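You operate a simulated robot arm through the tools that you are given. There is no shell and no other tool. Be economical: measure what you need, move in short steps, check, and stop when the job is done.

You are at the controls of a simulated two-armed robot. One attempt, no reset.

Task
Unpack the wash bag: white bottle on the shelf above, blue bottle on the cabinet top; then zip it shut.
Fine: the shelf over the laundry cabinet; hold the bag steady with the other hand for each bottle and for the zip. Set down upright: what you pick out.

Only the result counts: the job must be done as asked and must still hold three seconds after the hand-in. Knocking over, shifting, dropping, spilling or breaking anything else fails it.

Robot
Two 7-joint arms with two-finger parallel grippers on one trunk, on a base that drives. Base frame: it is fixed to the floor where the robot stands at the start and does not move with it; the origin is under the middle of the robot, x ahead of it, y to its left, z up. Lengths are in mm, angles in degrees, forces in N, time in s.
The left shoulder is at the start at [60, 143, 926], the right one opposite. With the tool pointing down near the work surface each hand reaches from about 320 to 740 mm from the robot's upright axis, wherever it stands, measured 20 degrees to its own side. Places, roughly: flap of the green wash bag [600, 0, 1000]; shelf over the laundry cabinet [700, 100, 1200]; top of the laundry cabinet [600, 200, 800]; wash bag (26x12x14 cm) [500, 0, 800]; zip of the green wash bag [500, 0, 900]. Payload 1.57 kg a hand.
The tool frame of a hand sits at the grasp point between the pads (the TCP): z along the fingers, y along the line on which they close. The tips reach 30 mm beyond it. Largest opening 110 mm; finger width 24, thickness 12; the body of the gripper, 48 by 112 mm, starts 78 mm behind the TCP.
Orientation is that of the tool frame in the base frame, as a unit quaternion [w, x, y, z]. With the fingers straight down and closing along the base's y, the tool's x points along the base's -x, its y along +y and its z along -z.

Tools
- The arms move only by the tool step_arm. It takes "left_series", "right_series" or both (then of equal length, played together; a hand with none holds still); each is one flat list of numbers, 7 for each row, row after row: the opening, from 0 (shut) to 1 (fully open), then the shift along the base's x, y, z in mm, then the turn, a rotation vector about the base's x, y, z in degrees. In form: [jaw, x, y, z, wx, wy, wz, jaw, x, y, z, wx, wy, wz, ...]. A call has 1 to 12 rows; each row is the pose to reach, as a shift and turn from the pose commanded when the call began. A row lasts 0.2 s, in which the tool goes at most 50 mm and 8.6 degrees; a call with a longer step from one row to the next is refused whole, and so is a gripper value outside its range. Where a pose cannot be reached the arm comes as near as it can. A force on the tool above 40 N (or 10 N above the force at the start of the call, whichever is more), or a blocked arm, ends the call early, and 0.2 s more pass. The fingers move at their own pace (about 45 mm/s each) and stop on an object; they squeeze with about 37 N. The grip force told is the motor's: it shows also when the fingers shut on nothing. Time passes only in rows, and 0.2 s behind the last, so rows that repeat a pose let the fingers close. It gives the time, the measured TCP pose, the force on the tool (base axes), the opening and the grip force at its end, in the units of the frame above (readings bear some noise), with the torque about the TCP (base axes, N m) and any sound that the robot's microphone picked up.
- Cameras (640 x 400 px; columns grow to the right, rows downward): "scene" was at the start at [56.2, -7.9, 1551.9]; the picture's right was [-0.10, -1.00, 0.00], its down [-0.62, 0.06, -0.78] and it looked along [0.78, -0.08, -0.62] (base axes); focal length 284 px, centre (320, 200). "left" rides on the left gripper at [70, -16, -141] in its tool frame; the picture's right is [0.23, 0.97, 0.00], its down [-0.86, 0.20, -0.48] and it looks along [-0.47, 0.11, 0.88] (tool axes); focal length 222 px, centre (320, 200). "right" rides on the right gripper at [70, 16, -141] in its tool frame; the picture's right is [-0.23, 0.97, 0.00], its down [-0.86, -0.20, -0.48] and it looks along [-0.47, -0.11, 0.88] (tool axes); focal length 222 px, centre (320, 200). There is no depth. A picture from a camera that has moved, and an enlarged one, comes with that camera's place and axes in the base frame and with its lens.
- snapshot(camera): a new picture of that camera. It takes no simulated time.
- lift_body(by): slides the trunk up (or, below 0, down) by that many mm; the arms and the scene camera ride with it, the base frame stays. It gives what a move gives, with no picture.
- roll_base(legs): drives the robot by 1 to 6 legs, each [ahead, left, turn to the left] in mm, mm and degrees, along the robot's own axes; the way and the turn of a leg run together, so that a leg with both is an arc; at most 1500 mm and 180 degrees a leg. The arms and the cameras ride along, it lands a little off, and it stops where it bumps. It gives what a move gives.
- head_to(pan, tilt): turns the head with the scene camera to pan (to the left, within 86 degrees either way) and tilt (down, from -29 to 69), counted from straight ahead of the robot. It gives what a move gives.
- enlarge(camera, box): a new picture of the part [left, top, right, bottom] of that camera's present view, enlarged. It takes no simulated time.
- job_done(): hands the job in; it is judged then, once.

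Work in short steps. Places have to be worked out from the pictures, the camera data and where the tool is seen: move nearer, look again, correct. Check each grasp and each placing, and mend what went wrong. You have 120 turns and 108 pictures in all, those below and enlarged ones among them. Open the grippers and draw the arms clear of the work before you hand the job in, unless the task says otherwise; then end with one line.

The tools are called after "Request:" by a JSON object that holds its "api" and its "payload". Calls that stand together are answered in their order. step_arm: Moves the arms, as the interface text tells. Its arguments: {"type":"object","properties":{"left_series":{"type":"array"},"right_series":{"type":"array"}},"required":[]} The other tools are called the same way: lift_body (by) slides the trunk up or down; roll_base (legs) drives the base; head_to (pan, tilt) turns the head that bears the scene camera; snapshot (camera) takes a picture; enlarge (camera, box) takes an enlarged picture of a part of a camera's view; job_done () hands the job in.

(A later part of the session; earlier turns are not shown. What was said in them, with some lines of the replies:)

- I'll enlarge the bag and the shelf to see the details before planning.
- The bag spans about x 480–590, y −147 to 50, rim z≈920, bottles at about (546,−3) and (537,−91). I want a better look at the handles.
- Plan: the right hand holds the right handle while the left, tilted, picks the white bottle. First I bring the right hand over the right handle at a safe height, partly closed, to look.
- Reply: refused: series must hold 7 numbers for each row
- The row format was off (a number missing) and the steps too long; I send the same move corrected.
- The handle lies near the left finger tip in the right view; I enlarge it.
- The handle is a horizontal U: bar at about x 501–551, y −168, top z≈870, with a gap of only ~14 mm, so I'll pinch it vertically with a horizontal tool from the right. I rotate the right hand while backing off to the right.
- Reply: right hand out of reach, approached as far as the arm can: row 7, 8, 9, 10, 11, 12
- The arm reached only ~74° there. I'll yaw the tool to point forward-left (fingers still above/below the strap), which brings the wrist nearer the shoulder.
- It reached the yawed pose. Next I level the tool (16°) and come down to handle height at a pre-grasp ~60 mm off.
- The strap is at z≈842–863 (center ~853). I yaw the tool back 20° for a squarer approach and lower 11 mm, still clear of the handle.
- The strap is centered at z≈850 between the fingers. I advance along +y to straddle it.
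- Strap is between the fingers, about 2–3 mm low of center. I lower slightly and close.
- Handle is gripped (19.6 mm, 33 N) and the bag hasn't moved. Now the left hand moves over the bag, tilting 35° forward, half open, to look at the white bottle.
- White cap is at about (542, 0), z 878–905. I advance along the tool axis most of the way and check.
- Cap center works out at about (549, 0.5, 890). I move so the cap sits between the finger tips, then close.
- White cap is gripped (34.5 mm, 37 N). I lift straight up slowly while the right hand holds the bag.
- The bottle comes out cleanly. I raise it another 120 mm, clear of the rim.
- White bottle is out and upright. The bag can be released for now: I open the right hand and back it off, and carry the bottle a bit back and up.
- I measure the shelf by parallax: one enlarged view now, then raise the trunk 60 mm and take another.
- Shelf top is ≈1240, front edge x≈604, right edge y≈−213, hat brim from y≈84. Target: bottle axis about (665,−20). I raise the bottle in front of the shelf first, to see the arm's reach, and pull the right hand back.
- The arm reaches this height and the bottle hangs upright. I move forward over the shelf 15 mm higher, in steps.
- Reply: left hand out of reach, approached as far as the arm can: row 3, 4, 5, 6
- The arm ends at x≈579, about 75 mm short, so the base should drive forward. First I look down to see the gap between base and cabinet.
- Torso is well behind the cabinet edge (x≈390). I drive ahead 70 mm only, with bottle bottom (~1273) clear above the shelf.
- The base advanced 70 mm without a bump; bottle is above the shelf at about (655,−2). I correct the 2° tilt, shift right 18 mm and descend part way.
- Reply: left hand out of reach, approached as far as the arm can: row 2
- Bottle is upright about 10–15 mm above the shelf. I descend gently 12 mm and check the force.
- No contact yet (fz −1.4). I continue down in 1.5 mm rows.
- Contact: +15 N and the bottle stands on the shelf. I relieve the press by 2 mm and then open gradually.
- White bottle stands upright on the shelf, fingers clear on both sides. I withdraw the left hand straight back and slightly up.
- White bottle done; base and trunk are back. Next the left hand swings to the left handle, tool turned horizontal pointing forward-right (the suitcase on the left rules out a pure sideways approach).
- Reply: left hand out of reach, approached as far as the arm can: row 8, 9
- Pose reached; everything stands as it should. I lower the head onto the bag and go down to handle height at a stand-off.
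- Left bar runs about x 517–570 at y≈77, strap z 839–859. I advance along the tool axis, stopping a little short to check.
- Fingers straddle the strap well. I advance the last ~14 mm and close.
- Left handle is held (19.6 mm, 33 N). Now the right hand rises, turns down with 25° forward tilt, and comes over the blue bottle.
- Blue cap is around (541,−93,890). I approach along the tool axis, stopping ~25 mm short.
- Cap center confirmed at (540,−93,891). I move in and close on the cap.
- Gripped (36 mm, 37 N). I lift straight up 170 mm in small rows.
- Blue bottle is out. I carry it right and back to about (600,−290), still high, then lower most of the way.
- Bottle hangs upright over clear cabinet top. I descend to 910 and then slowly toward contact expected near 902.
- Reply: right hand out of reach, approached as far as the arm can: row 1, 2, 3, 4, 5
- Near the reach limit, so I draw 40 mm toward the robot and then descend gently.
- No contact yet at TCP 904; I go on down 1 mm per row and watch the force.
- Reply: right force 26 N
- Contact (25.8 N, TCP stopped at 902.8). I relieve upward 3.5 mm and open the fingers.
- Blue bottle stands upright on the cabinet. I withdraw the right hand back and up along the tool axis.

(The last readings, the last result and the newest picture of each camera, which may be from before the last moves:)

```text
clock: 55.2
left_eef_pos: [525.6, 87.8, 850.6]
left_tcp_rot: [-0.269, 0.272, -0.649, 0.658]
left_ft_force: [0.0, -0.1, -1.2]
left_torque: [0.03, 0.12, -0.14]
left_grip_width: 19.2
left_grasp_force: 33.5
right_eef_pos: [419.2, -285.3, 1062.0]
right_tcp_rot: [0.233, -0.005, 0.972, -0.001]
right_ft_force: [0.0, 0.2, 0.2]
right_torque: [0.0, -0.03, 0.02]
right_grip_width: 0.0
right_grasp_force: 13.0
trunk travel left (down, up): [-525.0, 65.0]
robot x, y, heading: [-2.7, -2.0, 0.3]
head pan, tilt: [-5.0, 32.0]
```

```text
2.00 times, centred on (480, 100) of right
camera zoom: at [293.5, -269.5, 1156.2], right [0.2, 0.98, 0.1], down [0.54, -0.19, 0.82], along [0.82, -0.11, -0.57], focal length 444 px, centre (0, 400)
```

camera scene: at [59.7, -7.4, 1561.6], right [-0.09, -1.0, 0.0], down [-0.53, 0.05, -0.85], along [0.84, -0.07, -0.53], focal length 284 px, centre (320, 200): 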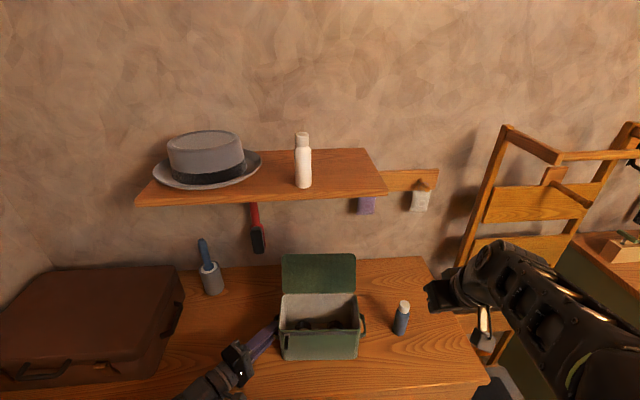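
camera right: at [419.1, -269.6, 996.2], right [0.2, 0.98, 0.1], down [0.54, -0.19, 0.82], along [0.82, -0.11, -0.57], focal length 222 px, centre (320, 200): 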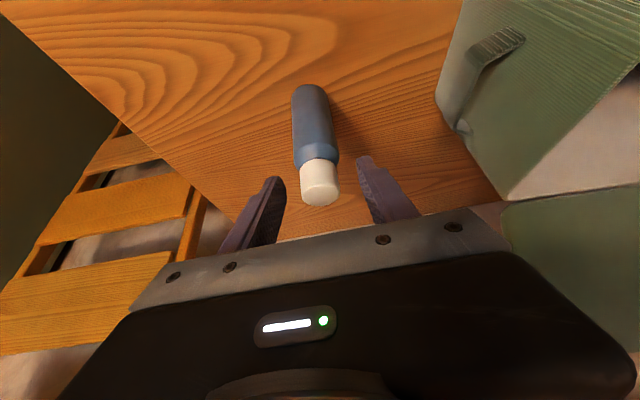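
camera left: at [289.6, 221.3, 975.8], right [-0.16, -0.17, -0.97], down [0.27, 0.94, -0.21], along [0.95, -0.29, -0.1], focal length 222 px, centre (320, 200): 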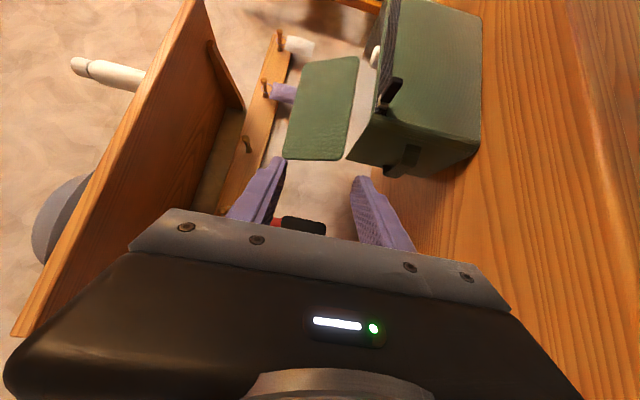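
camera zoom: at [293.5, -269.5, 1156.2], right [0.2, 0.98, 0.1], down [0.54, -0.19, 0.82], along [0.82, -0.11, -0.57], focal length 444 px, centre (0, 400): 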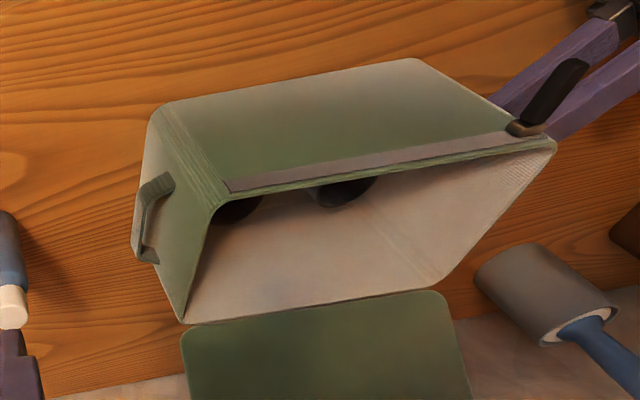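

Both bottles stand where asked. Flap top edge is at about (640, z 1020), leaning back ~24°. I bring the right hand, fingers shut and tilted ~42°, over the flap's edge to sit behind it, passing clear under the shelf front.

Request:
{"api": "step_arm", "payload": {"right_series": [0, 25, 35, 10, 0, -4, 0, 0, 50, 70, 20, 0, -8, 0, 0, 75, 105, 28, 0, -12, 0, 0, 100, 140, 28, 0, -15, 0, 0, 120, 180, 25, 0, -15, 0, 0, 141, 215, 22, 0, -15, 0, 0, 165, 215, 18, 0, -15, 0, 0, 165, 215, 18, 0, -15, 0]}}

Request:
{"api": "snapshot", "payload": {"camera": "scene"}}

Request:
{"api": "snapshot", "payload": {"camera": "right"}}

```text
clock: 57.0
left_eef_pos: [526.3, 88.4, 849.9]
left_tcp_rot: [-0.268, 0.272, -0.649, 0.658]
left_ft_force: [-0.6, -0.4, 0.1]
left_torque: [-0.07, 0.12, -0.12]
left_grip_width: 19.1
left_grasp_force: 33.9
right_eef_pos: [587.1, -68.1, 1080.5]
right_tcp_rot: [0.36, -0.004, 0.933, -0.002]
right_ft_force: [-0.7, 0.3, 0.2]
right_torque: [-0.04, -0.01, -0.03]
right_grip_width: 0.0
right_grasp_force: 21.2
trunk travel left (down, up): [-525.0, 65.0]
robot x, y, heading: [1.8, -1.3, 0.1]
head pan, tilt: [-5.0, 32.0]
```

```text
40 pictures are left
camera scene: at [59.7, -7.2, 1561.6], right [-0.09, -1.0, 0.0], down [-0.53, 0.05, -0.85], along [0.84, -0.07, -0.53], focal length 284 px, centre (320, 200)
```

scene: 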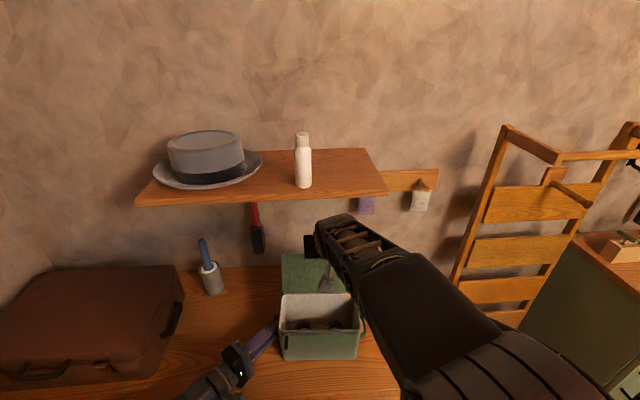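

```text
39 pictures are left
camera right: at [440.0, -53.2, 1137.8], right [0.16, 0.98, 0.15], down [0.31, -0.19, 0.93], along [0.94, -0.11, -0.34], focal length 222 px, centre (320, 200)
```

right: 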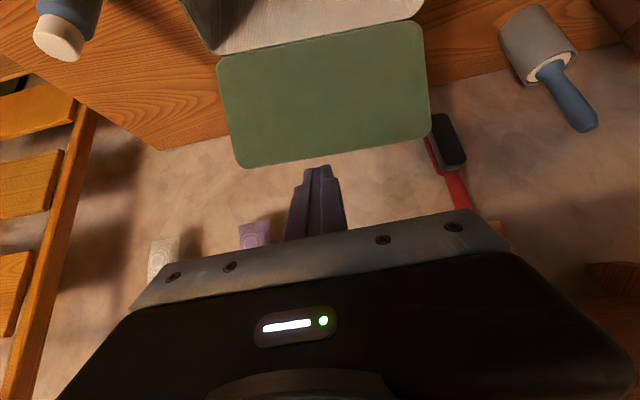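

The flap's top edge is visible just below the finger tips, at about (645, z 1014). I advance over it and then lower the finger tips behind it.

Request:
{"api": "step_arm", "payload": {"right_series": [0, 28, 0, -5, 0, 0, 0, 0, 56, 0, -10, 0, 0, 0, 0, 85, 0, -14, 0, 0, 0, 0, 85, 0, -14, 0, 0, 0, 0, 85, 0, -30, 0, 0, 0, 0, 85, 0, -45, 0, 0, 0, 0, 85, 0, -45, 0, 0, 0]}}

Request:
{"api": "snapshot", "payload": {"camera": "right"}}

Request:
{"api": "enlarge", "payload": {"camera": "scene", "box": [240, 180, 400, 300]}}

```text
clock: 58.6
left_eef_pos: [524.8, 88.4, 850.0]
left_tcp_rot: [-0.268, 0.272, -0.649, 0.658]
left_ft_force: [-0.3, 0.0, 1.0]
left_torque: [0.04, 0.05, 0.06]
left_grip_width: 19.2
left_grasp_force: 33.9
right_eef_pos: [670.0, -70.2, 1035.6]
right_tcp_rot: [0.359, -0.004, 0.933, -0.003]
right_ft_force: [-0.5, -0.8, -0.3]
right_torque: [0.0, -0.01, 0.01]
right_grip_width: 0.0
right_grasp_force: 21.6
trunk travel left (down, up): [-525.0, 65.0]
robot x, y, heading: [3.4, -1.4, 0.0]
head pan, tilt: [-5.0, 32.0]
```

```text
38 pictures are left
camera right: at [523.6, -54.2, 1092.6], right [0.16, 0.98, 0.15], down [0.31, -0.19, 0.93], along [0.94, -0.11, -0.34], focal length 222 px, centre (320, 200)
```

right: 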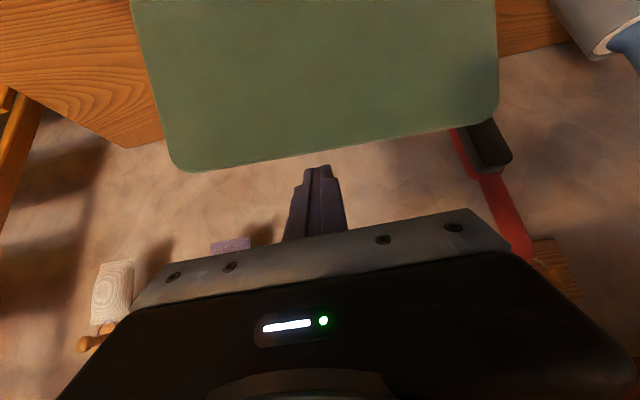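

```text
3.33 times, centred on (320, 240) of scene
camera zoom: at [59.9, -7.3, 1561.6], right [-0.09, -1.0, 0.0], down [-0.53, 0.05, -0.85], along [0.84, -0.07, -0.53], focal length 945 px, centre (320, 67)
```

zoom: 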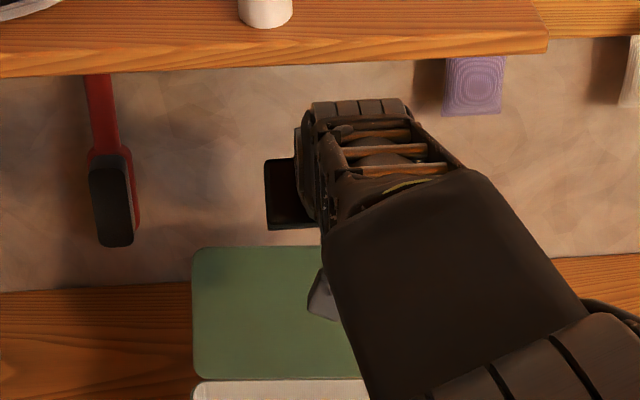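

Edge triangulates to (638, 1018); the finger sits behind it. I pull toward the robot along the flap's arc up to just past vertical.

Request:
{"api": "step_arm", "payload": {"right_series": [0, -15, 0, -2, 0, 0, 0, 0, -30, 0, -1, 0, 0, 0, 0, -48, 0, 4, 0, 0, 0, 0, -67, 0, 8, 0, 0, 0, 0, -85, 0, 8, 0, 0, 0, 0, -104, 0, 4, 0, 0, 0, 0, -104, 0, 4, 0, 0, 0]}}

Request:
{"api": "snapshot", "payload": {"camera": "right"}}

Request:
{"api": "snapshot", "payload": {"camera": "scene"}}

```text
clock: 59.9
left_eef_pos: [525.4, 88.1, 851.1]
left_tcp_rot: [-0.269, 0.273, -0.649, 0.657]
left_ft_force: [-2.8, 1.2, 2.9]
left_torque: [-0.05, -0.05, -0.01]
left_grip_width: 19.3
left_grasp_force: 33.3
right_eef_pos: [589.3, -66.2, 1052.4]
right_tcp_rot: [0.37, -0.006, 0.929, 0.0]
right_ft_force: [-0.7, -0.6, 5.1]
right_torque: [-0.01, -0.08, -0.01]
right_grip_width: 0.0
right_grasp_force: 21.2
trunk travel left (down, up): [-525.0, 65.0]
robot x, y, heading: [-3.5, -2.9, -0.0]
head pan, tilt: [-5.0, 32.0]
stopped in row 6 (right hand): the force on the tool passed its limit (the readings are from after the stop); the commanded pose is now the measured one
```

```text
36 pictures are left
camera right: at [440.6, -51.7, 1105.6], right [0.15, 0.98, 0.15], down [0.29, -0.19, 0.94], along [0.94, -0.1, -0.32], focal length 222 px, centre (320, 200)
```

right: 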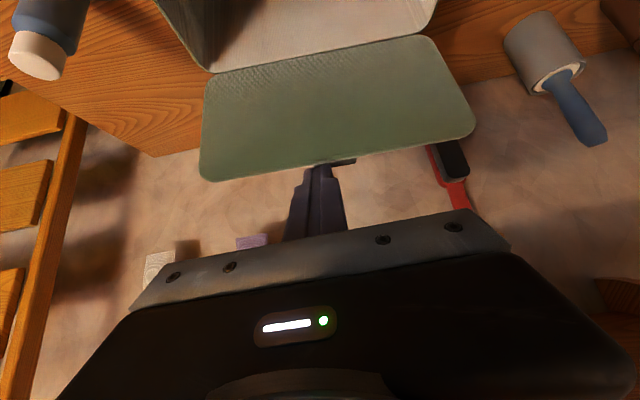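

```text
35 pictures are left
camera scene: at [59.4, -6.9, 1561.4], right [-0.09, -1.0, 0.0], down [-0.53, 0.05, -0.85], along [0.85, -0.07, -0.53], focal length 284 px, centre (320, 200)
```

scene: 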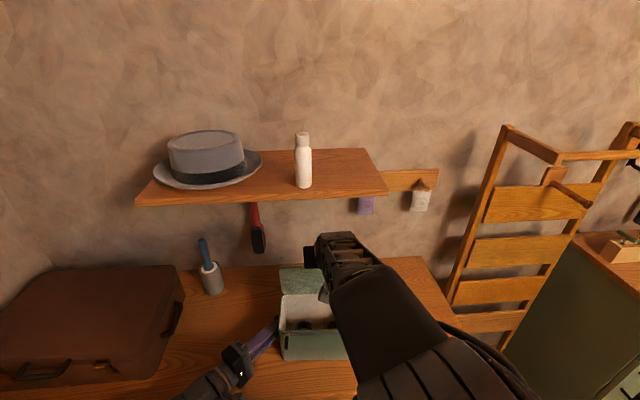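

The flap came to about vertical, then the force limit stopped the pull (the sloping finger was pressing down on the edge). I steepen the finger by 16° and pull on along the arc.

Request:
{"api": "step_arm", "payload": {"right_series": [0, 8, 0, -2, 0, 8, 0, 0, 12, 0, -8, 0, 16, 0, 0, 1, 0, -8, 0, 16, 0, 0, -10, 0, -10, 0, 16, 0, 0, -20, 0, -12, 0, 16, 0, 0, -33, 0, -17, 0, 16, 0, 0, -46, 0, -23, 0, 16, 0, 0, -46, 0, -23, 0, 16, 0]}}

Request:
{"api": "snapshot", "payload": {"camera": "right"}}

Request:
{"api": "enlarge", "payload": {"camera": "scene", "box": [240, 220, 400, 380]}}

```text
clock: 60.5
left_eef_pos: [524.8, 86.7, 850.4]
left_tcp_rot: [-0.27, 0.272, -0.65, 0.656]
left_ft_force: [-0.2, 0.6, 4.6]
left_torque: [-0.14, -0.08, -0.59]
left_grip_width: 19.2
left_grasp_force: 33.7
right_eef_pos: [605.0, -66.9, 1051.9]
right_tcp_rot: [0.257, -0.004, 0.966, 0.002]
right_ft_force: [1.4, -1.1, 9.4]
right_torque: [-0.04, -0.06, -0.06]
right_grip_width: 0.0
right_grasp_force: 21.2
trunk travel left (down, up): [-525.0, 65.0]
robot x, y, heading: [-0.3, 0.3, -0.1]
head pan, tilt: [-5.0, 32.0]
stopped in row 3 (right hand): the force on the tool passed its limit (the readings are from after the stop); the commanded pose is now the measured one
```

```text
34 pictures are left
camera right: at [474.8, -52.8, 1139.6], right [0.19, 0.98, 0.11], down [0.51, -0.2, 0.84], along [0.84, -0.1, -0.53], focal length 222 px, centre (320, 200)
```

right: 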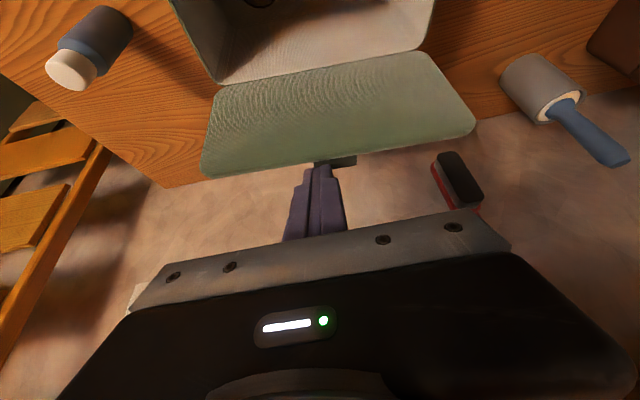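

```text
2.50 times, centred on (320, 300) of scene
camera zoom: at [58.9, -7.4, 1561.5], right [-0.09, -1.0, 0.0], down [-0.53, 0.05, -0.85], along [0.85, -0.07, -0.53], focal length 709 px, centre (320, -50)
```

zoom: 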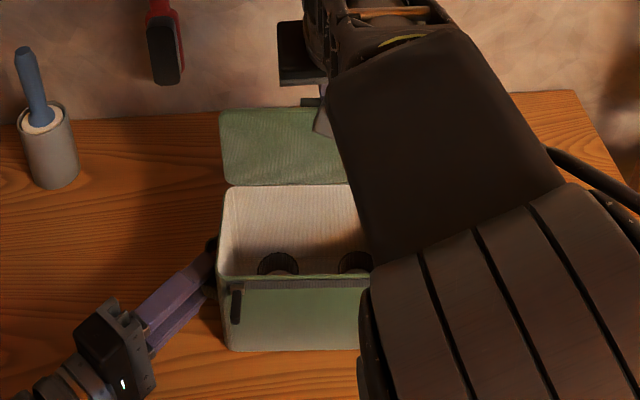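

A small tab sticks out behind the flap edge's middle and my finger was pressing on top of it. I lift off, shift 45 mm to the right of the tab, and go down behind the flap again at 42° tilt.

Request:
{"api": "step_arm", "payload": {"right_series": [0, 0, 0, 12, 0, 0, 0, 0, 8, -10, 18, 0, -6, 0, 0, 18, -25, 18, 0, -12, 0, 0, 38, -45, 15, 0, -12, 0, 0, 62, -45, 14, 0, -12, 0, 0, 66, -45, 0, 0, -12, 0, 0, 66, -45, -15, 0, -12, 0, 0, 66, -45, -15, 0, -12, 0]}}

Request:
{"api": "snapshot", "payload": {"camera": "right"}}

```text
clock: 62.3
left_eef_pos: [524.9, 88.7, 850.9]
left_tcp_rot: [-0.269, 0.272, -0.65, 0.657]
left_ft_force: [0.1, 0.8, 16.3]
left_torque: [-0.24, -0.23, -0.01]
left_grip_width: 19.1
left_grasp_force: 33.7
right_eef_pos: [670.1, -111.1, 1036.6]
right_tcp_rot: [0.355, -0.006, 0.935, 0.002]
right_ft_force: [-0.3, 0.4, 0.3]
right_torque: [0.0, -0.04, 0.01]
right_grip_width: 0.2
right_grasp_force: 21.6
trunk travel left (down, up): [-525.0, 65.0]
robot x, y, heading: [0.9, -0.1, 0.2]
head pan, tilt: [-5.0, 32.0]
```

```text
32 pictures are left
camera right: at [524.4, -97.1, 1095.2], right [0.16, 0.98, 0.15], down [0.32, -0.2, 0.93], along [0.93, -0.1, -0.35], focal length 222 px, centre (320, 200)
```

right: 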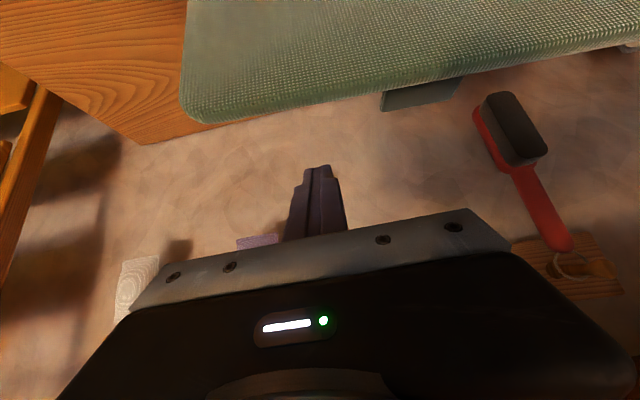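

The flap stays near vertical by hinge friction, and the finger is now clear of the tab. I pull forward along the arc again, steepening the finger as it leaves the shelf.

Request:
{"api": "step_arm", "payload": {"right_series": [0, -20, 0, 0, 0, 5, 0, 0, -40, 0, 0, 0, 10, 0, 0, -57, 0, -1, 0, 15, 0, 0, -70, 0, 1, 0, 15, 0, 0, -83, 0, 2, 0, 15, 0, 0, -102, 0, -2, 0, 15, 0, 0, -120, 0, -8, 0, 15, 0, 0, -136, 0, -18, 0, 15, 0, 0, -150, 0, -30, 0, 15, 0, 0, -150, 0, -30, 0, 15, 0]}}

Request:
{"api": "snapshot", "payload": {"camera": "right"}}

Request:
{"api": "enlarge", "payload": {"camera": "scene", "box": [240, 220, 400, 380]}}

```text
clock: 64.5
left_eef_pos: [524.5, 87.9, 849.2]
left_tcp_rot: [-0.268, 0.273, -0.65, 0.657]
left_ft_force: [0.7, 2.5, 16.4]
left_torque: [-0.17, -0.31, 0.06]
left_grip_width: 19.3
left_grasp_force: 33.7
right_eef_pos: [519.1, -111.5, 1006.2]
right_tcp_rot: [0.23, -0.005, 0.973, 0.003]
right_ft_force: [0.0, 0.2, -0.1]
right_torque: [0.0, 0.0, -0.02]
right_grip_width: 0.0
right_grasp_force: 21.3
trunk travel left (down, up): [-525.0, 65.0]
robot x, y, heading: [-0.2, -0.8, -0.1]
head pan, tilt: [-5.0, 32.0]
```

```text
31 pictures are left
camera right: at [394.6, -97.1, 1101.0], right [0.19, 0.98, 0.1], down [0.55, -0.2, 0.81], along [0.81, -0.1, -0.58], focal length 222 px, centre (320, 200)
```

right: 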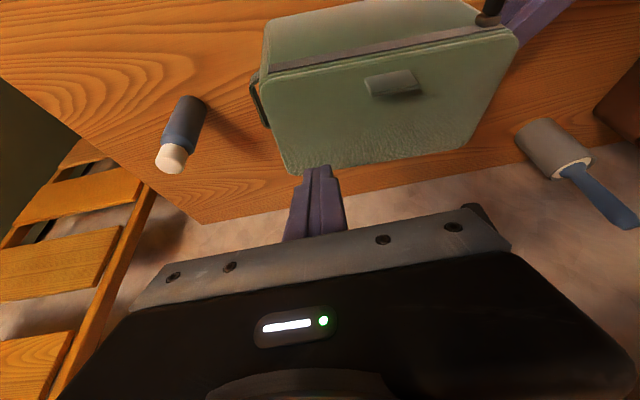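

```text
2.50 times, centred on (320, 300) of scene
camera zoom: at [58.8, -7.3, 1561.7], right [-0.09, -1.0, 0.0], down [-0.53, 0.05, -0.85], along [0.85, -0.07, -0.53], focal length 709 px, centre (320, -50)
```

zoom: 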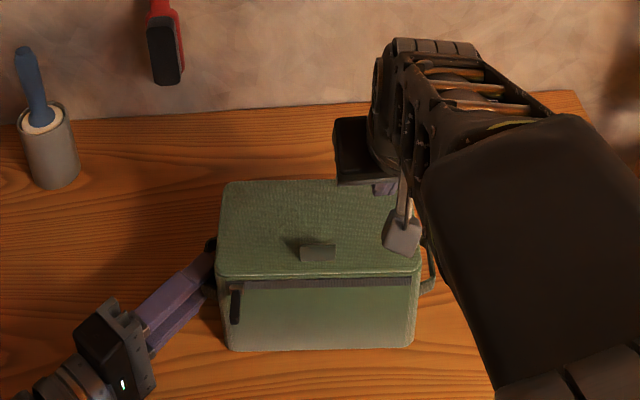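

The flap has dropped shut. I enlarge to check that it is flush and see where the slider is.

Request:
{"api": "enlarge", "payload": {"camera": "right", "box": [240, 0, 560, 190]}}

Request:
{"api": "enlarge", "payload": {"camera": "scene", "box": [270, 290, 370, 370]}}

```text
2.00 times, centred on (400, 95) of right
camera zoom: at [394.6, -97.1, 1101.0], right [0.19, 0.98, 0.1], down [0.55, -0.2, 0.81], along [0.81, -0.1, -0.58], focal length 444 px, centre (160, 410)
```

zoom: 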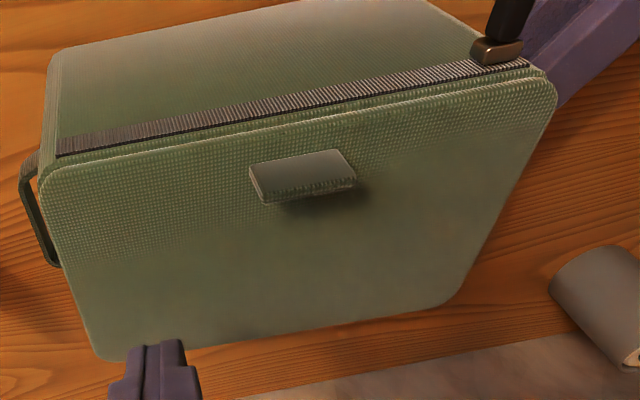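

```text
5.00 times, centred on (320, 330) of scene
camera zoom: at [58.8, -7.3, 1561.7], right [-0.09, -1.0, 0.0], down [-0.53, 0.05, -0.85], along [0.85, -0.07, -0.53], focal length 1418 px, centre (320, -450)
```

zoom: 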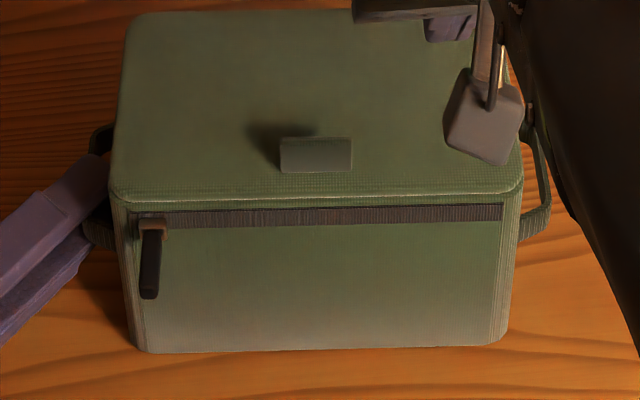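

The lid lies shut. I press it gently near its front-right to be sure it's seated, watching force.

Request:
{"api": "step_arm", "payload": {"right_series": [0, -10, 0, -20, 0, 0, 0, 0, -20, 0, -36, 0, 0, 0, 0, -20, 0, -41, 0, 0, 0, 0, -20, 0, -44, 0, 0, 0]}}

Request:
{"api": "enlarge", "payload": {"camera": "scene", "box": [270, 270, 390, 370]}}

```text
clock: 65.5
left_eef_pos: [525.3, 87.6, 849.6]
left_tcp_rot: [-0.269, 0.273, -0.651, 0.656]
left_ft_force: [0.3, 1.9, 16.8]
left_torque: [-0.2, -0.32, 0.02]
left_grip_width: 19.4
left_grasp_force: 33.2
right_eef_pos: [501.8, -111.9, 961.7]
right_tcp_rot: [0.23, -0.005, 0.973, 0.002]
right_ft_force: [0.3, 0.2, 0.2]
right_torque: [0.02, -0.01, -0.01]
right_grip_width: 0.0
right_grasp_force: 21.3
trunk travel left (down, up): [-525.0, 65.0]
robot x, y, heading: [1.1, 2.0, 0.2]
head pan, tilt: [-5.0, 32.0]
```

```text
4.00 times, centred on (330, 320) of scene
camera zoom: at [58.8, -7.3, 1561.7], right [-0.09, -1.0, 0.0], down [-0.53, 0.05, -0.85], along [0.85, -0.07, -0.53], focal length 1134 px, centre (280, -280)
```

zoom: 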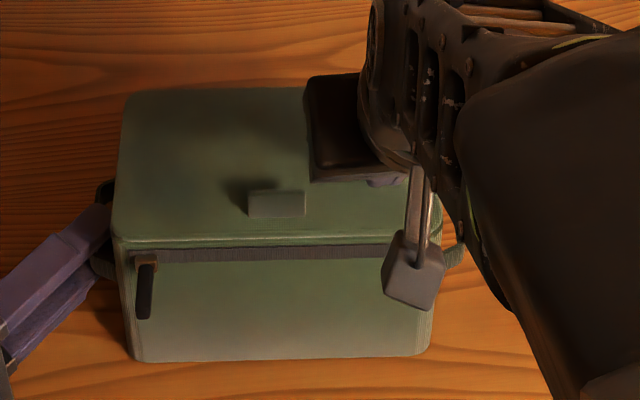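

Not touching yet (TCP 962). A few more millimetres down.

Request:
{"api": "step_arm", "payload": {"right_series": [0, 0, 0, -3, 0, 0, 0, 0, 0, 0, -6, 0, 0, 0, 0, 0, 0, -8, 0, 0, 0, 0, 0, 0, -10, 0, 0, 0]}}

```text
clock: 66.5
left_eef_pos: [525.7, 88.4, 849.5]
left_tcp_rot: [-0.269, 0.272, -0.651, 0.656]
left_ft_force: [12.8, -3.5, 10.0]
left_torque: [-0.11, -0.28, 0.81]
left_grip_width: 19.2
left_grasp_force: 33.8
right_eef_pos: [501.9, -112.8, 953.9]
right_tcp_rot: [0.232, -0.004, 0.973, 0.003]
right_ft_force: [-10.6, -6.8, 28.4]
right_torque: [-0.24, 0.28, 0.18]
right_grip_width: 0.0
right_grasp_force: 21.6
trunk travel left (down, up): [-525.0, 65.0]
robot x, y, heading: [-0.8, 0.9, 0.1]
head pan, tilt: [-5.0, 32.0]
```

Contact at 28 N: the lid is seated. I lift off, turn the right hand straight down (matching the bag's slight yaw), fingers opened ~35 mm, and bring it in front of the slider on the left.

Request:
{"api": "step_arm", "payload": {"right_series": [0, 0, 0, 20, 0, 0, 0, 0.1, -10, 5, 50, 0.2, 6, -0.8, 0.2, -25, 35, 75, 0.4, 13, -1.6, 0.3, -40, 70, 80, 0.6, 20, -2.5, 0.32, -55, 105, 70, 0.77, 26.6, -3.3, 0.32, -65, 140, 60, 0.77, 26.6, -3.3, 0.32, -70, 153, 50, 0.77, 26.6, -3.3, 0.32, -70, 153, 50, 0.77, 26.6, -3.3]}}

Request:
{"api": "snapshot", "payload": {"camera": "right"}}

Request:
{"api": "snapshot", "payload": {"camera": "scene"}}

```text
clock: 68.3
left_eef_pos: [525.6, 87.0, 850.2]
left_tcp_rot: [-0.269, 0.273, -0.65, 0.656]
left_ft_force: [-2.0, 1.8, 16.5]
left_torque: [-0.29, -0.25, 0.01]
left_grip_width: 19.4
left_grasp_force: 33.1
right_eef_pos: [431.2, 40.2, 1001.0]
right_tcp_rot: [0.0, 0.025, 1.0, 0.004]
right_ft_force: [0.1, 0.2, -0.3]
right_torque: [0.0, -0.05, 0.01]
right_grip_width: 35.6
right_grasp_force: 0.0
trunk travel left (down, up): [-525.0, 65.0]
robot x, y, heading: [-1.2, 1.5, 0.1]
head pan, tilt: [-5.0, 32.0]
```

```text
26 pictures are left
camera right: at [362.1, 59.4, 1142.6], right [0.28, 0.96, 0.01], down [0.84, -0.25, 0.48], along [0.46, -0.13, -0.88], focal length 222 px, centre (320, 200)
```

right: 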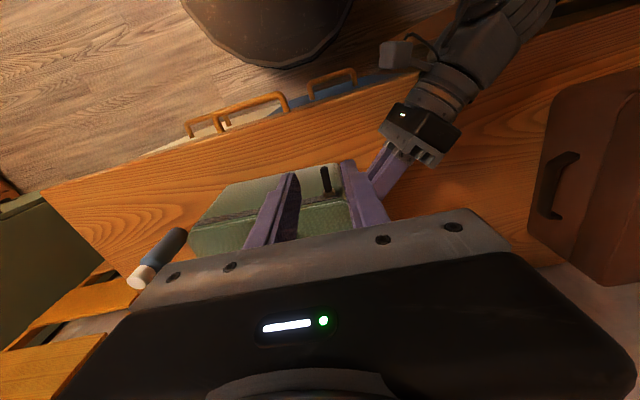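

```text
25 pictures are left
camera scene: at [58.5, -7.3, 1561.7], right [-0.09, -1.0, 0.0], down [-0.53, 0.05, -0.85], along [0.85, -0.07, -0.53], focal length 284 px, centre (320, 200)
```

scene: 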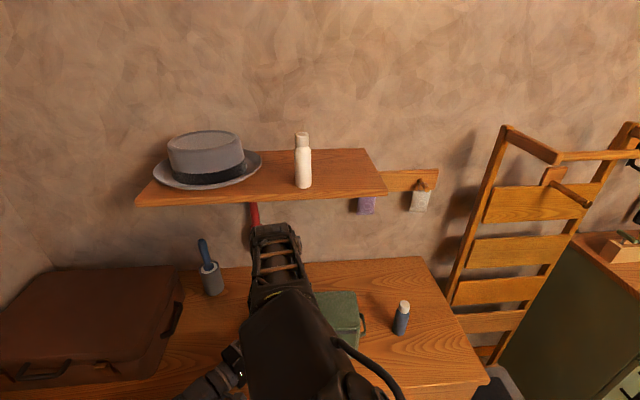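

I enlarge the hand view to place the slider and its tab precisely relative to the fingers.

Request:
{"api": "enlarge", "payload": {"camera": "right", "box": [260, 120, 420, 240]}}

```text
3.33 times, centred on (340, 180) of right
camera zoom: at [362.1, 59.4, 1142.6], right [0.28, 0.96, 0.01], down [0.84, -0.25, 0.48], along [0.46, -0.13, -0.88], focal length 740 px, centre (253, 267)
```

zoom: 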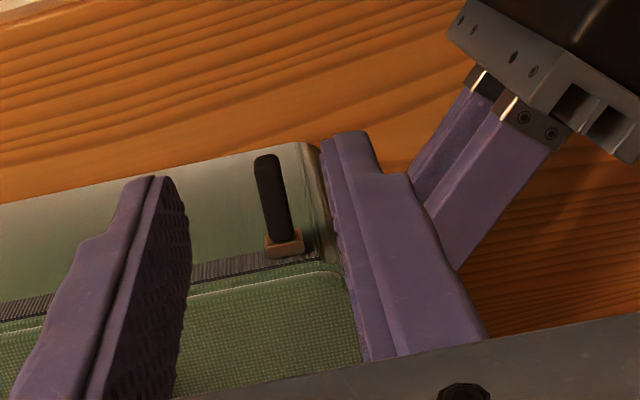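

From three views the pull tab sticks straight out toward the robot: from the head at (481,39,905) to about (448,40,905). Vertical fingers can pinch it; I go down so the tab lies between the pads.

Request:
{"api": "step_arm", "payload": {"right_series": [0.32, 15, 0, -30, 0, 0, 0, 0.32, 29, -1, -60, 0, 0, 0, 0.32, 29, -1, -85, 0, 0, 0, 0.32, 29, -1, -103, 0, 0, 0, 0.32, 29, -1, -103, 0, 0, 0]}}

Request:
{"api": "enlarge", "payload": {"camera": "right", "box": [240, 100, 440, 250]}}

```text
clock: 69.5
left_eef_pos: [526.3, 88.3, 849.3]
left_tcp_rot: [-0.268, 0.272, -0.65, 0.656]
left_ft_force: [-1.4, 2.6, 15.8]
left_torque: [-0.22, -0.27, 0.06]
left_grip_width: 19.2
left_grasp_force: 33.3
right_eef_pos: [459.0, 40.4, 898.9]
right_tcp_rot: [0.0, 0.025, 1.0, 0.004]
right_ft_force: [-0.5, 0.2, 0.5]
right_torque: [0.01, 0.01, 0.03]
right_grip_width: 35.1
right_grasp_force: 0.1
trunk travel left (down, up): [-525.0, 65.0]
robot x, y, heading: [1.9, 1.2, -0.0]
head pan, tilt: [-5.0, 32.0]
```

```text
2.67 times, centred on (340, 175) of right
camera zoom: at [391.4, 58.5, 1039.0], right [0.28, 0.96, 0.01], down [0.84, -0.25, 0.48], along [0.46, -0.13, -0.88], focal length 592 px, centre (267, 267)
```

zoom: 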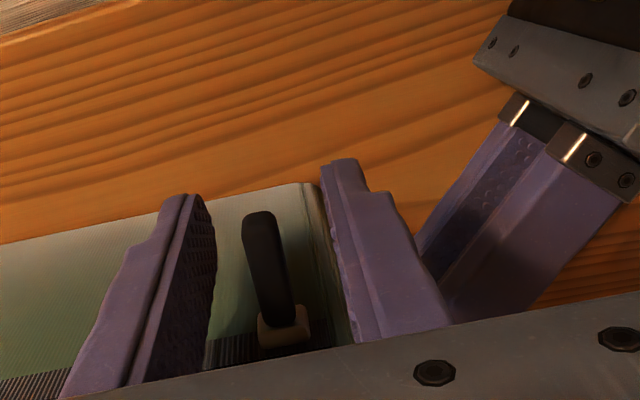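

The tab is centered between the fingers. I close on it.

Request:
{"api": "step_arm", "payload": {"right_series": [0.2, 0, -1, 2, 0, 0, 0, 0.1, 0, -1, 2, 0, 0, 0, 0, 0, -1, 2, 0, 0, 0, 0, 0, -1, 2, 0, 0, 0]}}

Request:
{"api": "enlarge", "payload": {"camera": "right", "box": [240, 100, 440, 250]}}

```text
clock: 70.5
left_eef_pos: [524.9, 87.1, 849.8]
left_tcp_rot: [-0.269, 0.273, -0.65, 0.656]
left_ft_force: [-1.8, -0.7, 16.4]
left_torque: [-0.08, -0.26, 0.49]
left_grip_width: 19.3
left_grasp_force: 33.8
right_eef_pos: [460.3, 37.3, 901.5]
right_tcp_rot: [0.0, 0.025, 1.0, 0.003]
right_ft_force: [-0.6, 3.3, -2.0]
right_torque: [-0.04, 0.05, -0.43]
right_grip_width: 8.2
right_grasp_force: 27.7
trunk travel left (down, up): [-525.0, 65.0]
robot x, y, heading: [-1.8, 3.4, 0.0]
head pan, tilt: [-5.0, 32.0]
```

```text
2.67 times, centred on (340, 175) of right
camera zoom: at [391.5, 57.4, 1041.5], right [0.28, 0.96, 0.01], down [0.84, -0.25, 0.48], along [0.46, -0.13, -0.88], focal length 592 px, centre (267, 267)
```

zoom: 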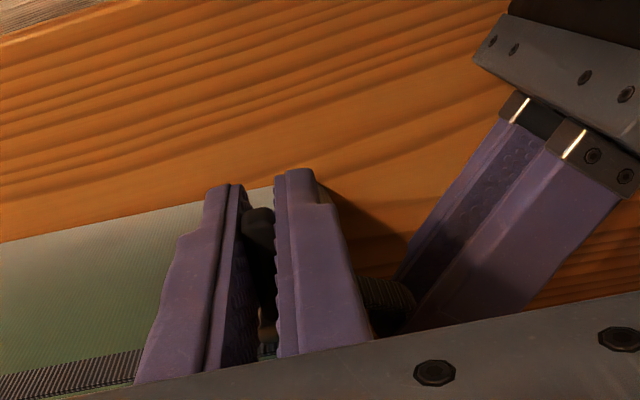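

Tab held (8.2 mm). I pull along the zip to the right, 60 mm at first, following the front edge's slight slant.

Request:
{"api": "step_arm", "payload": {"right_series": [0, -0.6, -10, 0, 0, 0, 0, 0, -1.1, -20, 0, 0, 0, 0, 0, -1.7, -30, 0, 0, 0, 0, 0, -2.2, -40, 0, 0, 0, 0, 0, -2.8, -50, 0, 0, 0, 0, 0, -3.4, -60, 0, 0, 0, 0]}}

Request:
{"api": "snapshot", "payload": {"camera": "right"}}

```text
clock: 71.9
left_eef_pos: [524.5, 87.6, 849.8]
left_tcp_rot: [-0.269, 0.273, -0.65, 0.656]
left_ft_force: [2.4, -6.2, 15.0]
left_torque: [-0.15, -0.33, 0.71]
left_grip_width: 19.1
left_grasp_force: 33.6
right_eef_pos: [456.6, -22.1, 901.4]
right_tcp_rot: [0.001, 0.025, 1.0, 0.004]
right_ft_force: [-3.3, 2.9, 1.8]
right_torque: [-0.02, -0.07, -0.37]
right_grip_width: 8.4
right_grasp_force: 27.0
trunk travel left (down, up): [-525.0, 65.0]
robot x, y, heading: [2.2, -2.9, -0.0]
head pan, tilt: [-5.0, 32.0]
```

```text
21 pictures are left
camera right: at [387.9, -3.1, 1041.8], right [0.28, 0.96, 0.01], down [0.84, -0.25, 0.48], along [0.46, -0.13, -0.88], focal length 222 px, centre (320, 200)
```

right: 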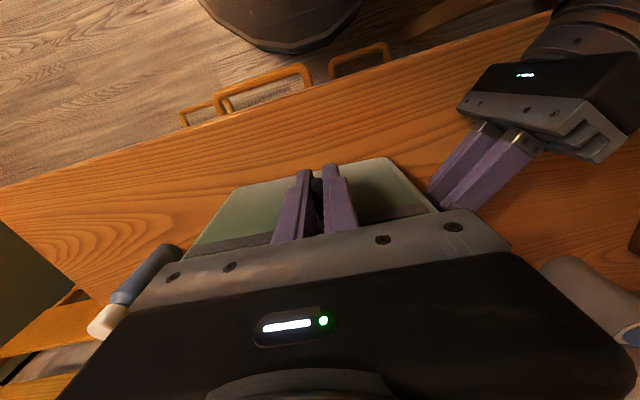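

The slider follows with small forces. I continue another 80 mm.

Request:
{"api": "step_arm", "payload": {"right_series": [0, -0.6, -12, 0, 0, 0, 0, 0, -1, -24, 0, 0, 0, 0, 0, -1.6, -36, 0, 0, 0, 0, 0, -2.2, -48, 0, 0, 0, 0, 0, -2.8, -60, 0, 0, 0, 0, 0, -3.4, -70, 0, 0, 0, 0, 0, -4, -80, 0, 0, 0, 0]}}

Request:
{"api": "enlarge", "payload": {"camera": "right", "box": [180, 130, 440, 270]}}

Request:
{"api": "snapshot", "payload": {"camera": "scene"}}

```text
clock: 73.5
left_eef_pos: [525.1, 87.4, 850.1]
left_tcp_rot: [-0.269, 0.273, -0.65, 0.656]
left_ft_force: [1.8, -7.0, 16.9]
left_torque: [-0.08, -0.34, 0.43]
left_grip_width: 19.3
left_grasp_force: 33.2
right_eef_pos: [452.4, -101.3, 900.9]
right_tcp_rot: [0.001, 0.025, 1.0, 0.004]
right_ft_force: [-0.1, 3.6, 2.8]
right_torque: [-0.01, 0.1, -0.18]
right_grip_width: 8.2
right_grasp_force: 27.4
trunk travel left (down, up): [-525.0, 65.0]
robot x, y, heading: [-1.9, 0.4, -0.4]
head pan, tilt: [-5.0, 32.0]
```

```text
2.46 times, centred on (310, 200) of right
camera zoom: at [383.8, -83.5, 1041.5], right [0.28, 0.96, 0.01], down [0.84, -0.25, 0.48], along [0.46, -0.13, -0.88], focal length 547 px, centre (345, 200)
```

zoom: 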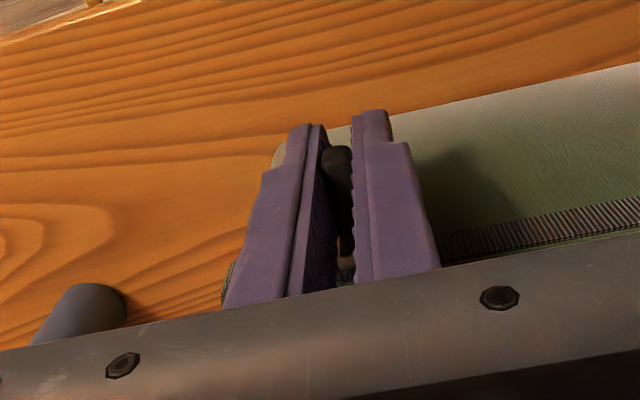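

```text
19 pictures are left
camera scene: at [58.6, -8.0, 1561.7], right [-0.09, -1.0, 0.0], down [-0.53, 0.05, -0.85], along [0.85, -0.07, -0.53], focal length 284 px, centre (320, 200)
```

scene: 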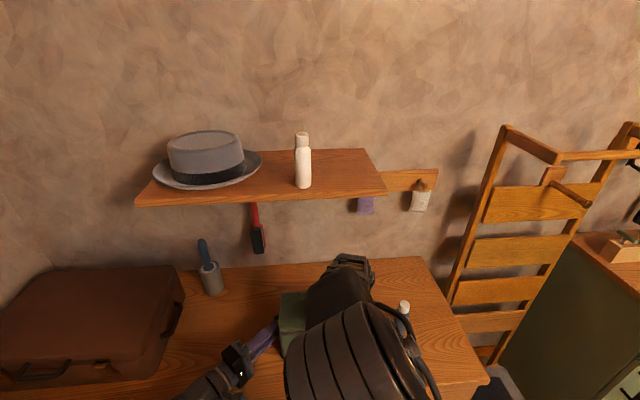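

Slider is at y≈−101. I continue in small rows toward the end of the tape (about y −136) and watch for the stop.

Request:
{"api": "step_arm", "payload": {"right_series": [0, -0.4, -8, 0, 0, 0, 0, 0, -0.8, -16, 0, 0, 0, 0, 0, -1.2, -22, 0, 0, 0, 0, 0, -1.5, -27, 0, 0, 0, 0, 0, -1.7, -31, 0, 0, 0, 0]}}

Request:
{"api": "enlarge", "payload": {"camera": "right", "box": [180, 130, 440, 270]}}

```text
clock: 74.7
left_eef_pos: [522.8, 83.8, 850.5]
left_tcp_rot: [-0.265, 0.271, -0.65, 0.659]
left_ft_force: [-6.6, -29.5, 16.5]
left_torque: [-0.07, -0.35, 0.44]
left_grip_width: 19.4
left_grasp_force: 33.9
right_eef_pos: [452.3, -129.7, 900.1]
right_tcp_rot: [0.001, 0.022, 1.0, 0.006]
right_ft_force: [8.3, 32.3, -9.1]
right_torque: [-0.16, 0.09, 0.17]
right_grip_width: 8.5
right_grasp_force: 27.2
trunk travel left (down, up): [-525.0, 65.0]
robot x, y, heading: [3.4, -1.2, 0.3]
head pan, tilt: [-5.0, 32.0]
```

```text
2.46 times, centred on (310, 200) of right
camera zoom: at [382.8, -111.2, 1041.4], right [0.27, 0.96, 0.01], down [0.84, -0.24, 0.48], along [0.46, -0.12, -0.88], focal length 547 px, centre (345, 200)
```

zoom: 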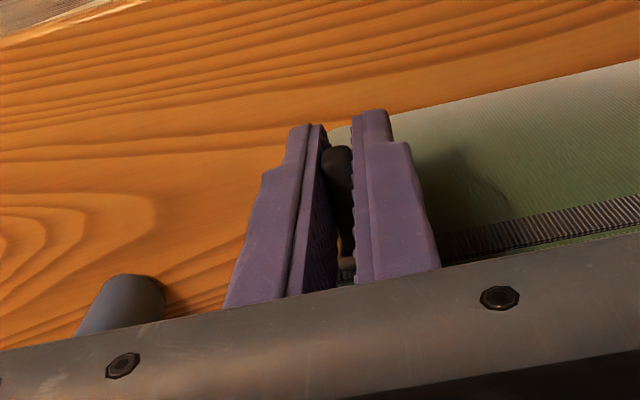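

The 32 N rise means the slider hit its end stop. I ease back 3 mm to relieve it, release the tab, and back the hand off toward the robot to look.

Request:
{"api": "step_arm", "payload": {"right_series": [0, 0.2, 2, 0, 0, 0, 0, 0.1, 0.2, 3, 0, 0, 0, 0, 0.25, 0.2, 3, 0, 0, 0, 0, 0.35, 0.2, 3, 0, 0, 0, 0, 0.35, -20, 3, 0, 0, 0, 0, 0.35, -45, 0, 15, 0, 0, 0, 0.35, -75, -30, 50, 0, 0, 0, 0.35, -90, -70, 80, 0, 0, 0, 0.35, -90, -110, 110, 0, 0, 0, 0.35, -90, -150, 120, 0, 0, 0]}}

Request:
{"api": "enlarge", "payload": {"camera": "scene", "box": [250, 270, 410, 370]}}

Request:
{"api": "snapshot", "payload": {"camera": "scene"}}

```text
refused: row 7 steps farther than a row can; nothing moved
```

```text
4.00 times, centred on (330, 320) of scene
camera zoom: at [59.8, -7.1, 1561.5], right [-0.09, -1.0, 0.0], down [-0.53, 0.05, -0.85], along [0.84, -0.07, -0.53], focal length 1134 px, centre (280, -280)
```

zoom: 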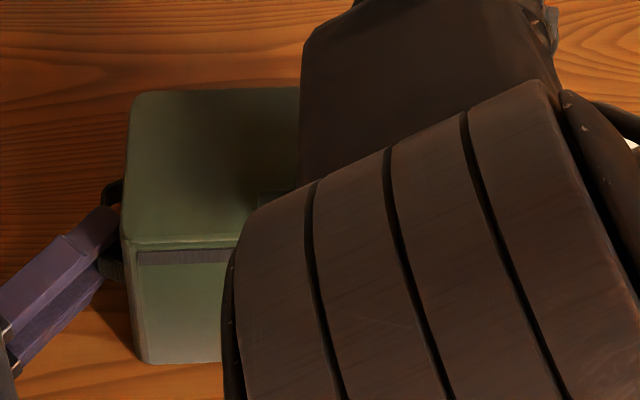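

```text
16 pictures are left
camera scene: at [59.8, -7.1, 1561.5], right [-0.09, -1.0, 0.0], down [-0.53, 0.05, -0.85], along [0.84, -0.07, -0.53], focal length 284 px, centre (320, 200)
```

scene: 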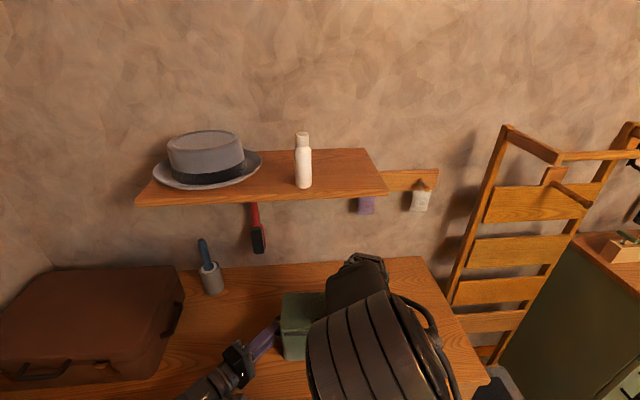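

That step was too long; I send it with shorter steps.

Request:
{"api": "step_arm", "payload": {"right_series": [0, 0.2, 2, 0, 0, 0, 0, 0.1, 0.2, 3, 0, 0, 0, 0, 0.25, 0.2, 3, 0, 0, 0, 0, 0.35, 0.2, 3, 0, 0, 0, 0, 0.35, -20, 3, 0, 0, 0, 0, 0.35, -45, 0, 15, 0, 0, 0, 0.35, -65, -20, 45, 0, 0, 0, 0.35, -80, -45, 75, 0, 0, 0, 0.35, -85, -80, 105, 0, 0, 0, 0.35, -90, -120, 120, 0, 0, 0, 0.35, -90, -165, 120, 0, 0, 0]}}

Request:
{"api": "enlarge", "payload": {"camera": "scene", "box": [250, 270, 410, 370]}}

```text
clock: 77.1
left_eef_pos: [525.3, 87.4, 850.6]
left_tcp_rot: [-0.269, 0.272, -0.649, 0.657]
left_ft_force: [4.9, 1.5, 15.5]
left_torque: [-0.25, -0.44, 0.47]
left_grip_width: 19.4
left_grasp_force: 33.5
right_eef_pos: [361.4, -297.5, 1019.8]
right_tcp_rot: [-0.001, 0.024, 1.0, 0.004]
right_ft_force: [-0.3, -0.9, -0.4]
right_torque: [0.04, 0.03, -0.01]
right_grip_width: 38.4
right_grasp_force: 0.1
trunk travel left (down, up): [-525.0, 65.0]
robot x, y, heading: [5.2, -1.4, 0.1]
head pan, tilt: [-5.0, 32.0]
```

```text
4.00 times, centred on (330, 320) of scene
camera zoom: at [59.1, -7.8, 1561.7], right [-0.09, -1.0, 0.0], down [-0.53, 0.05, -0.85], along [0.85, -0.07, -0.53], focal length 1134 px, centre (280, -280)
```

zoom: 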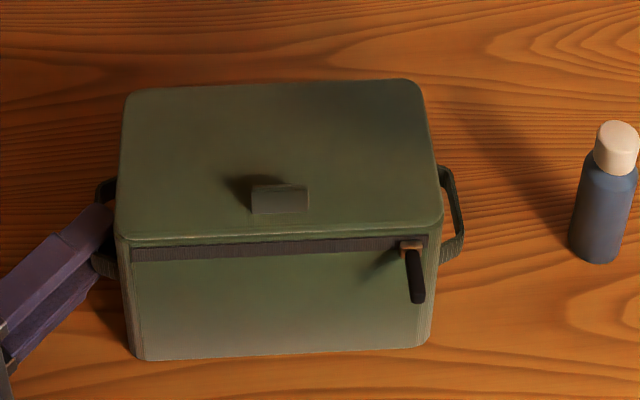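

The slider sits at the right end of the tape, lid shut, bag in place. Now I release the left handle and back out along the tool axis.

Request:
{"api": "step_arm", "payload": {"left_series": [0.25, 0, 0, 0, 0, 0, 0, 0.4, 0, 0, 0, 0, 0, 0, 0.5, 0, 0, 0, 0, 0, 0, 0.5, 0, 0, 0, 0, 0, 0, 0.5, -15, 15, 0, 0, 0, 0, 0.5, -35, 35, 0, 0, 0, 0, 0.5, -60, 58, 0, 0, 0, 0, 0.5, -75, 75, 30, 0, 0, 0, 0.5, -85, 85, 70, 0, 0, 0, 0.5, -95, 90, 110, 0, 0, 0, 0.5, -95, 90, 110, 0, 0, 0]}}

Request:
{"api": "snapshot", "payload": {"camera": "scene"}}

Request:
{"api": "enlarge", "payload": {"camera": "scene", "box": [250, 250, 430, 370]}}

```text
clock: 79.5
left_eef_pos: [428.8, 177.0, 960.1]
left_tcp_rot: [-0.267, 0.274, -0.65, 0.656]
left_ft_force: [0.0, 0.1, 0.7]
left_torque: [-0.01, 0.0, 0.0]
left_grip_width: 55.0
left_grasp_force: 0.1
right_eef_pos: [362.3, -297.8, 1022.1]
right_tcp_rot: [0.0, 0.025, 1.0, 0.003]
right_ft_force: [-0.4, -0.7, -0.9]
right_torque: [0.01, -0.02, -0.01]
right_grip_width: 38.3
right_grasp_force: 0.1
trunk travel left (down, up): [-525.0, 65.0]
robot x, y, heading: [0.5, -1.0, 0.2]
head pan, tilt: [-5.0, 32.0]
```

```text
14 pictures are left
camera scene: at [60.3, -7.3, 1561.6], right [-0.09, -1.0, 0.0], down [-0.53, 0.05, -0.85], along [0.84, -0.07, -0.53], focal length 284 px, centre (320, 200)
```

scene: 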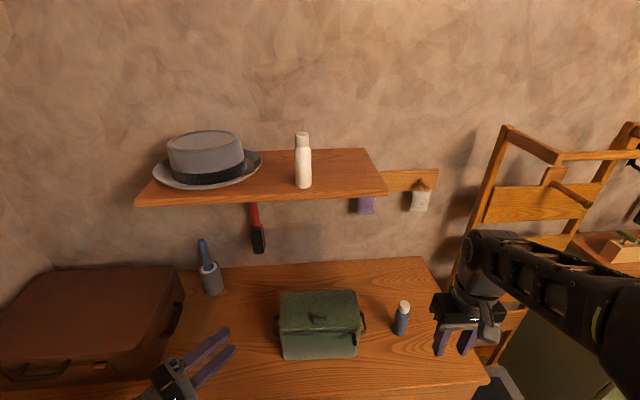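

```text
3.33 times, centred on (340, 310) of scene
camera zoom: at [60.3, -7.3, 1561.6], right [-0.09, -1.0, 0.0], down [-0.53, 0.05, -0.85], along [0.84, -0.07, -0.53], focal length 945 px, centre (253, -167)
```

zoom: 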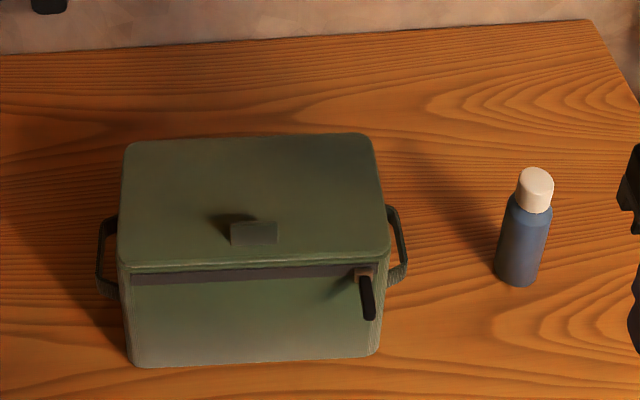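

The bag is shut with the slider at the right end, both bottles stand upright and both hands are clear. I open the grippers fully.

Request:
{"api": "step_arm", "payload": {"left_series": [0.8, -10, 5, 10, 0, 0, 0, 1, -20, 10, 20, 0, 0, 0, 1, -20, 10, 20, 0, 0, 0], "right_series": [0.8, -5, -5, 10, 0, 0, 0, 1, -10, -10, 20, 0, 0, 0, 1, -10, -10, 20, 0, 0, 0]}}

Request:
{"api": "job_done", "payload": {}}

```text
clock: 80.3
left_eef_pos: [409.2, 187.9, 979.1]
left_tcp_rot: [-0.268, 0.273, -0.651, 0.656]
left_ft_force: [0.0, 0.5, 0.4]
left_torque: [0.03, -0.01, 0.01]
left_grip_width: 109.9
left_grasp_force: 0.0
right_eef_pos: [352.0, -308.4, 1040.3]
right_tcp_rot: [-0.001, 0.026, 1.0, 0.003]
right_ft_force: [-0.6, 0.5, 0.8]
right_torque: [-0.01, -0.01, 0.01]
right_grip_width: 106.5
right_grasp_force: 0.1
trunk travel left (down, up): [-525.0, 65.0]
robot x, y, heading: [-2.5, 1.5, 0.0]
head pan, tilt: [-5.0, 32.0]
```

```text
The job is handed in.
```

The white bottle is upright on the shelf, the blue bottle is upright on the cabinet top, and the wash bag is closed and zipped to its end stop, with the bag held by the other hand for both bottles and the zip.
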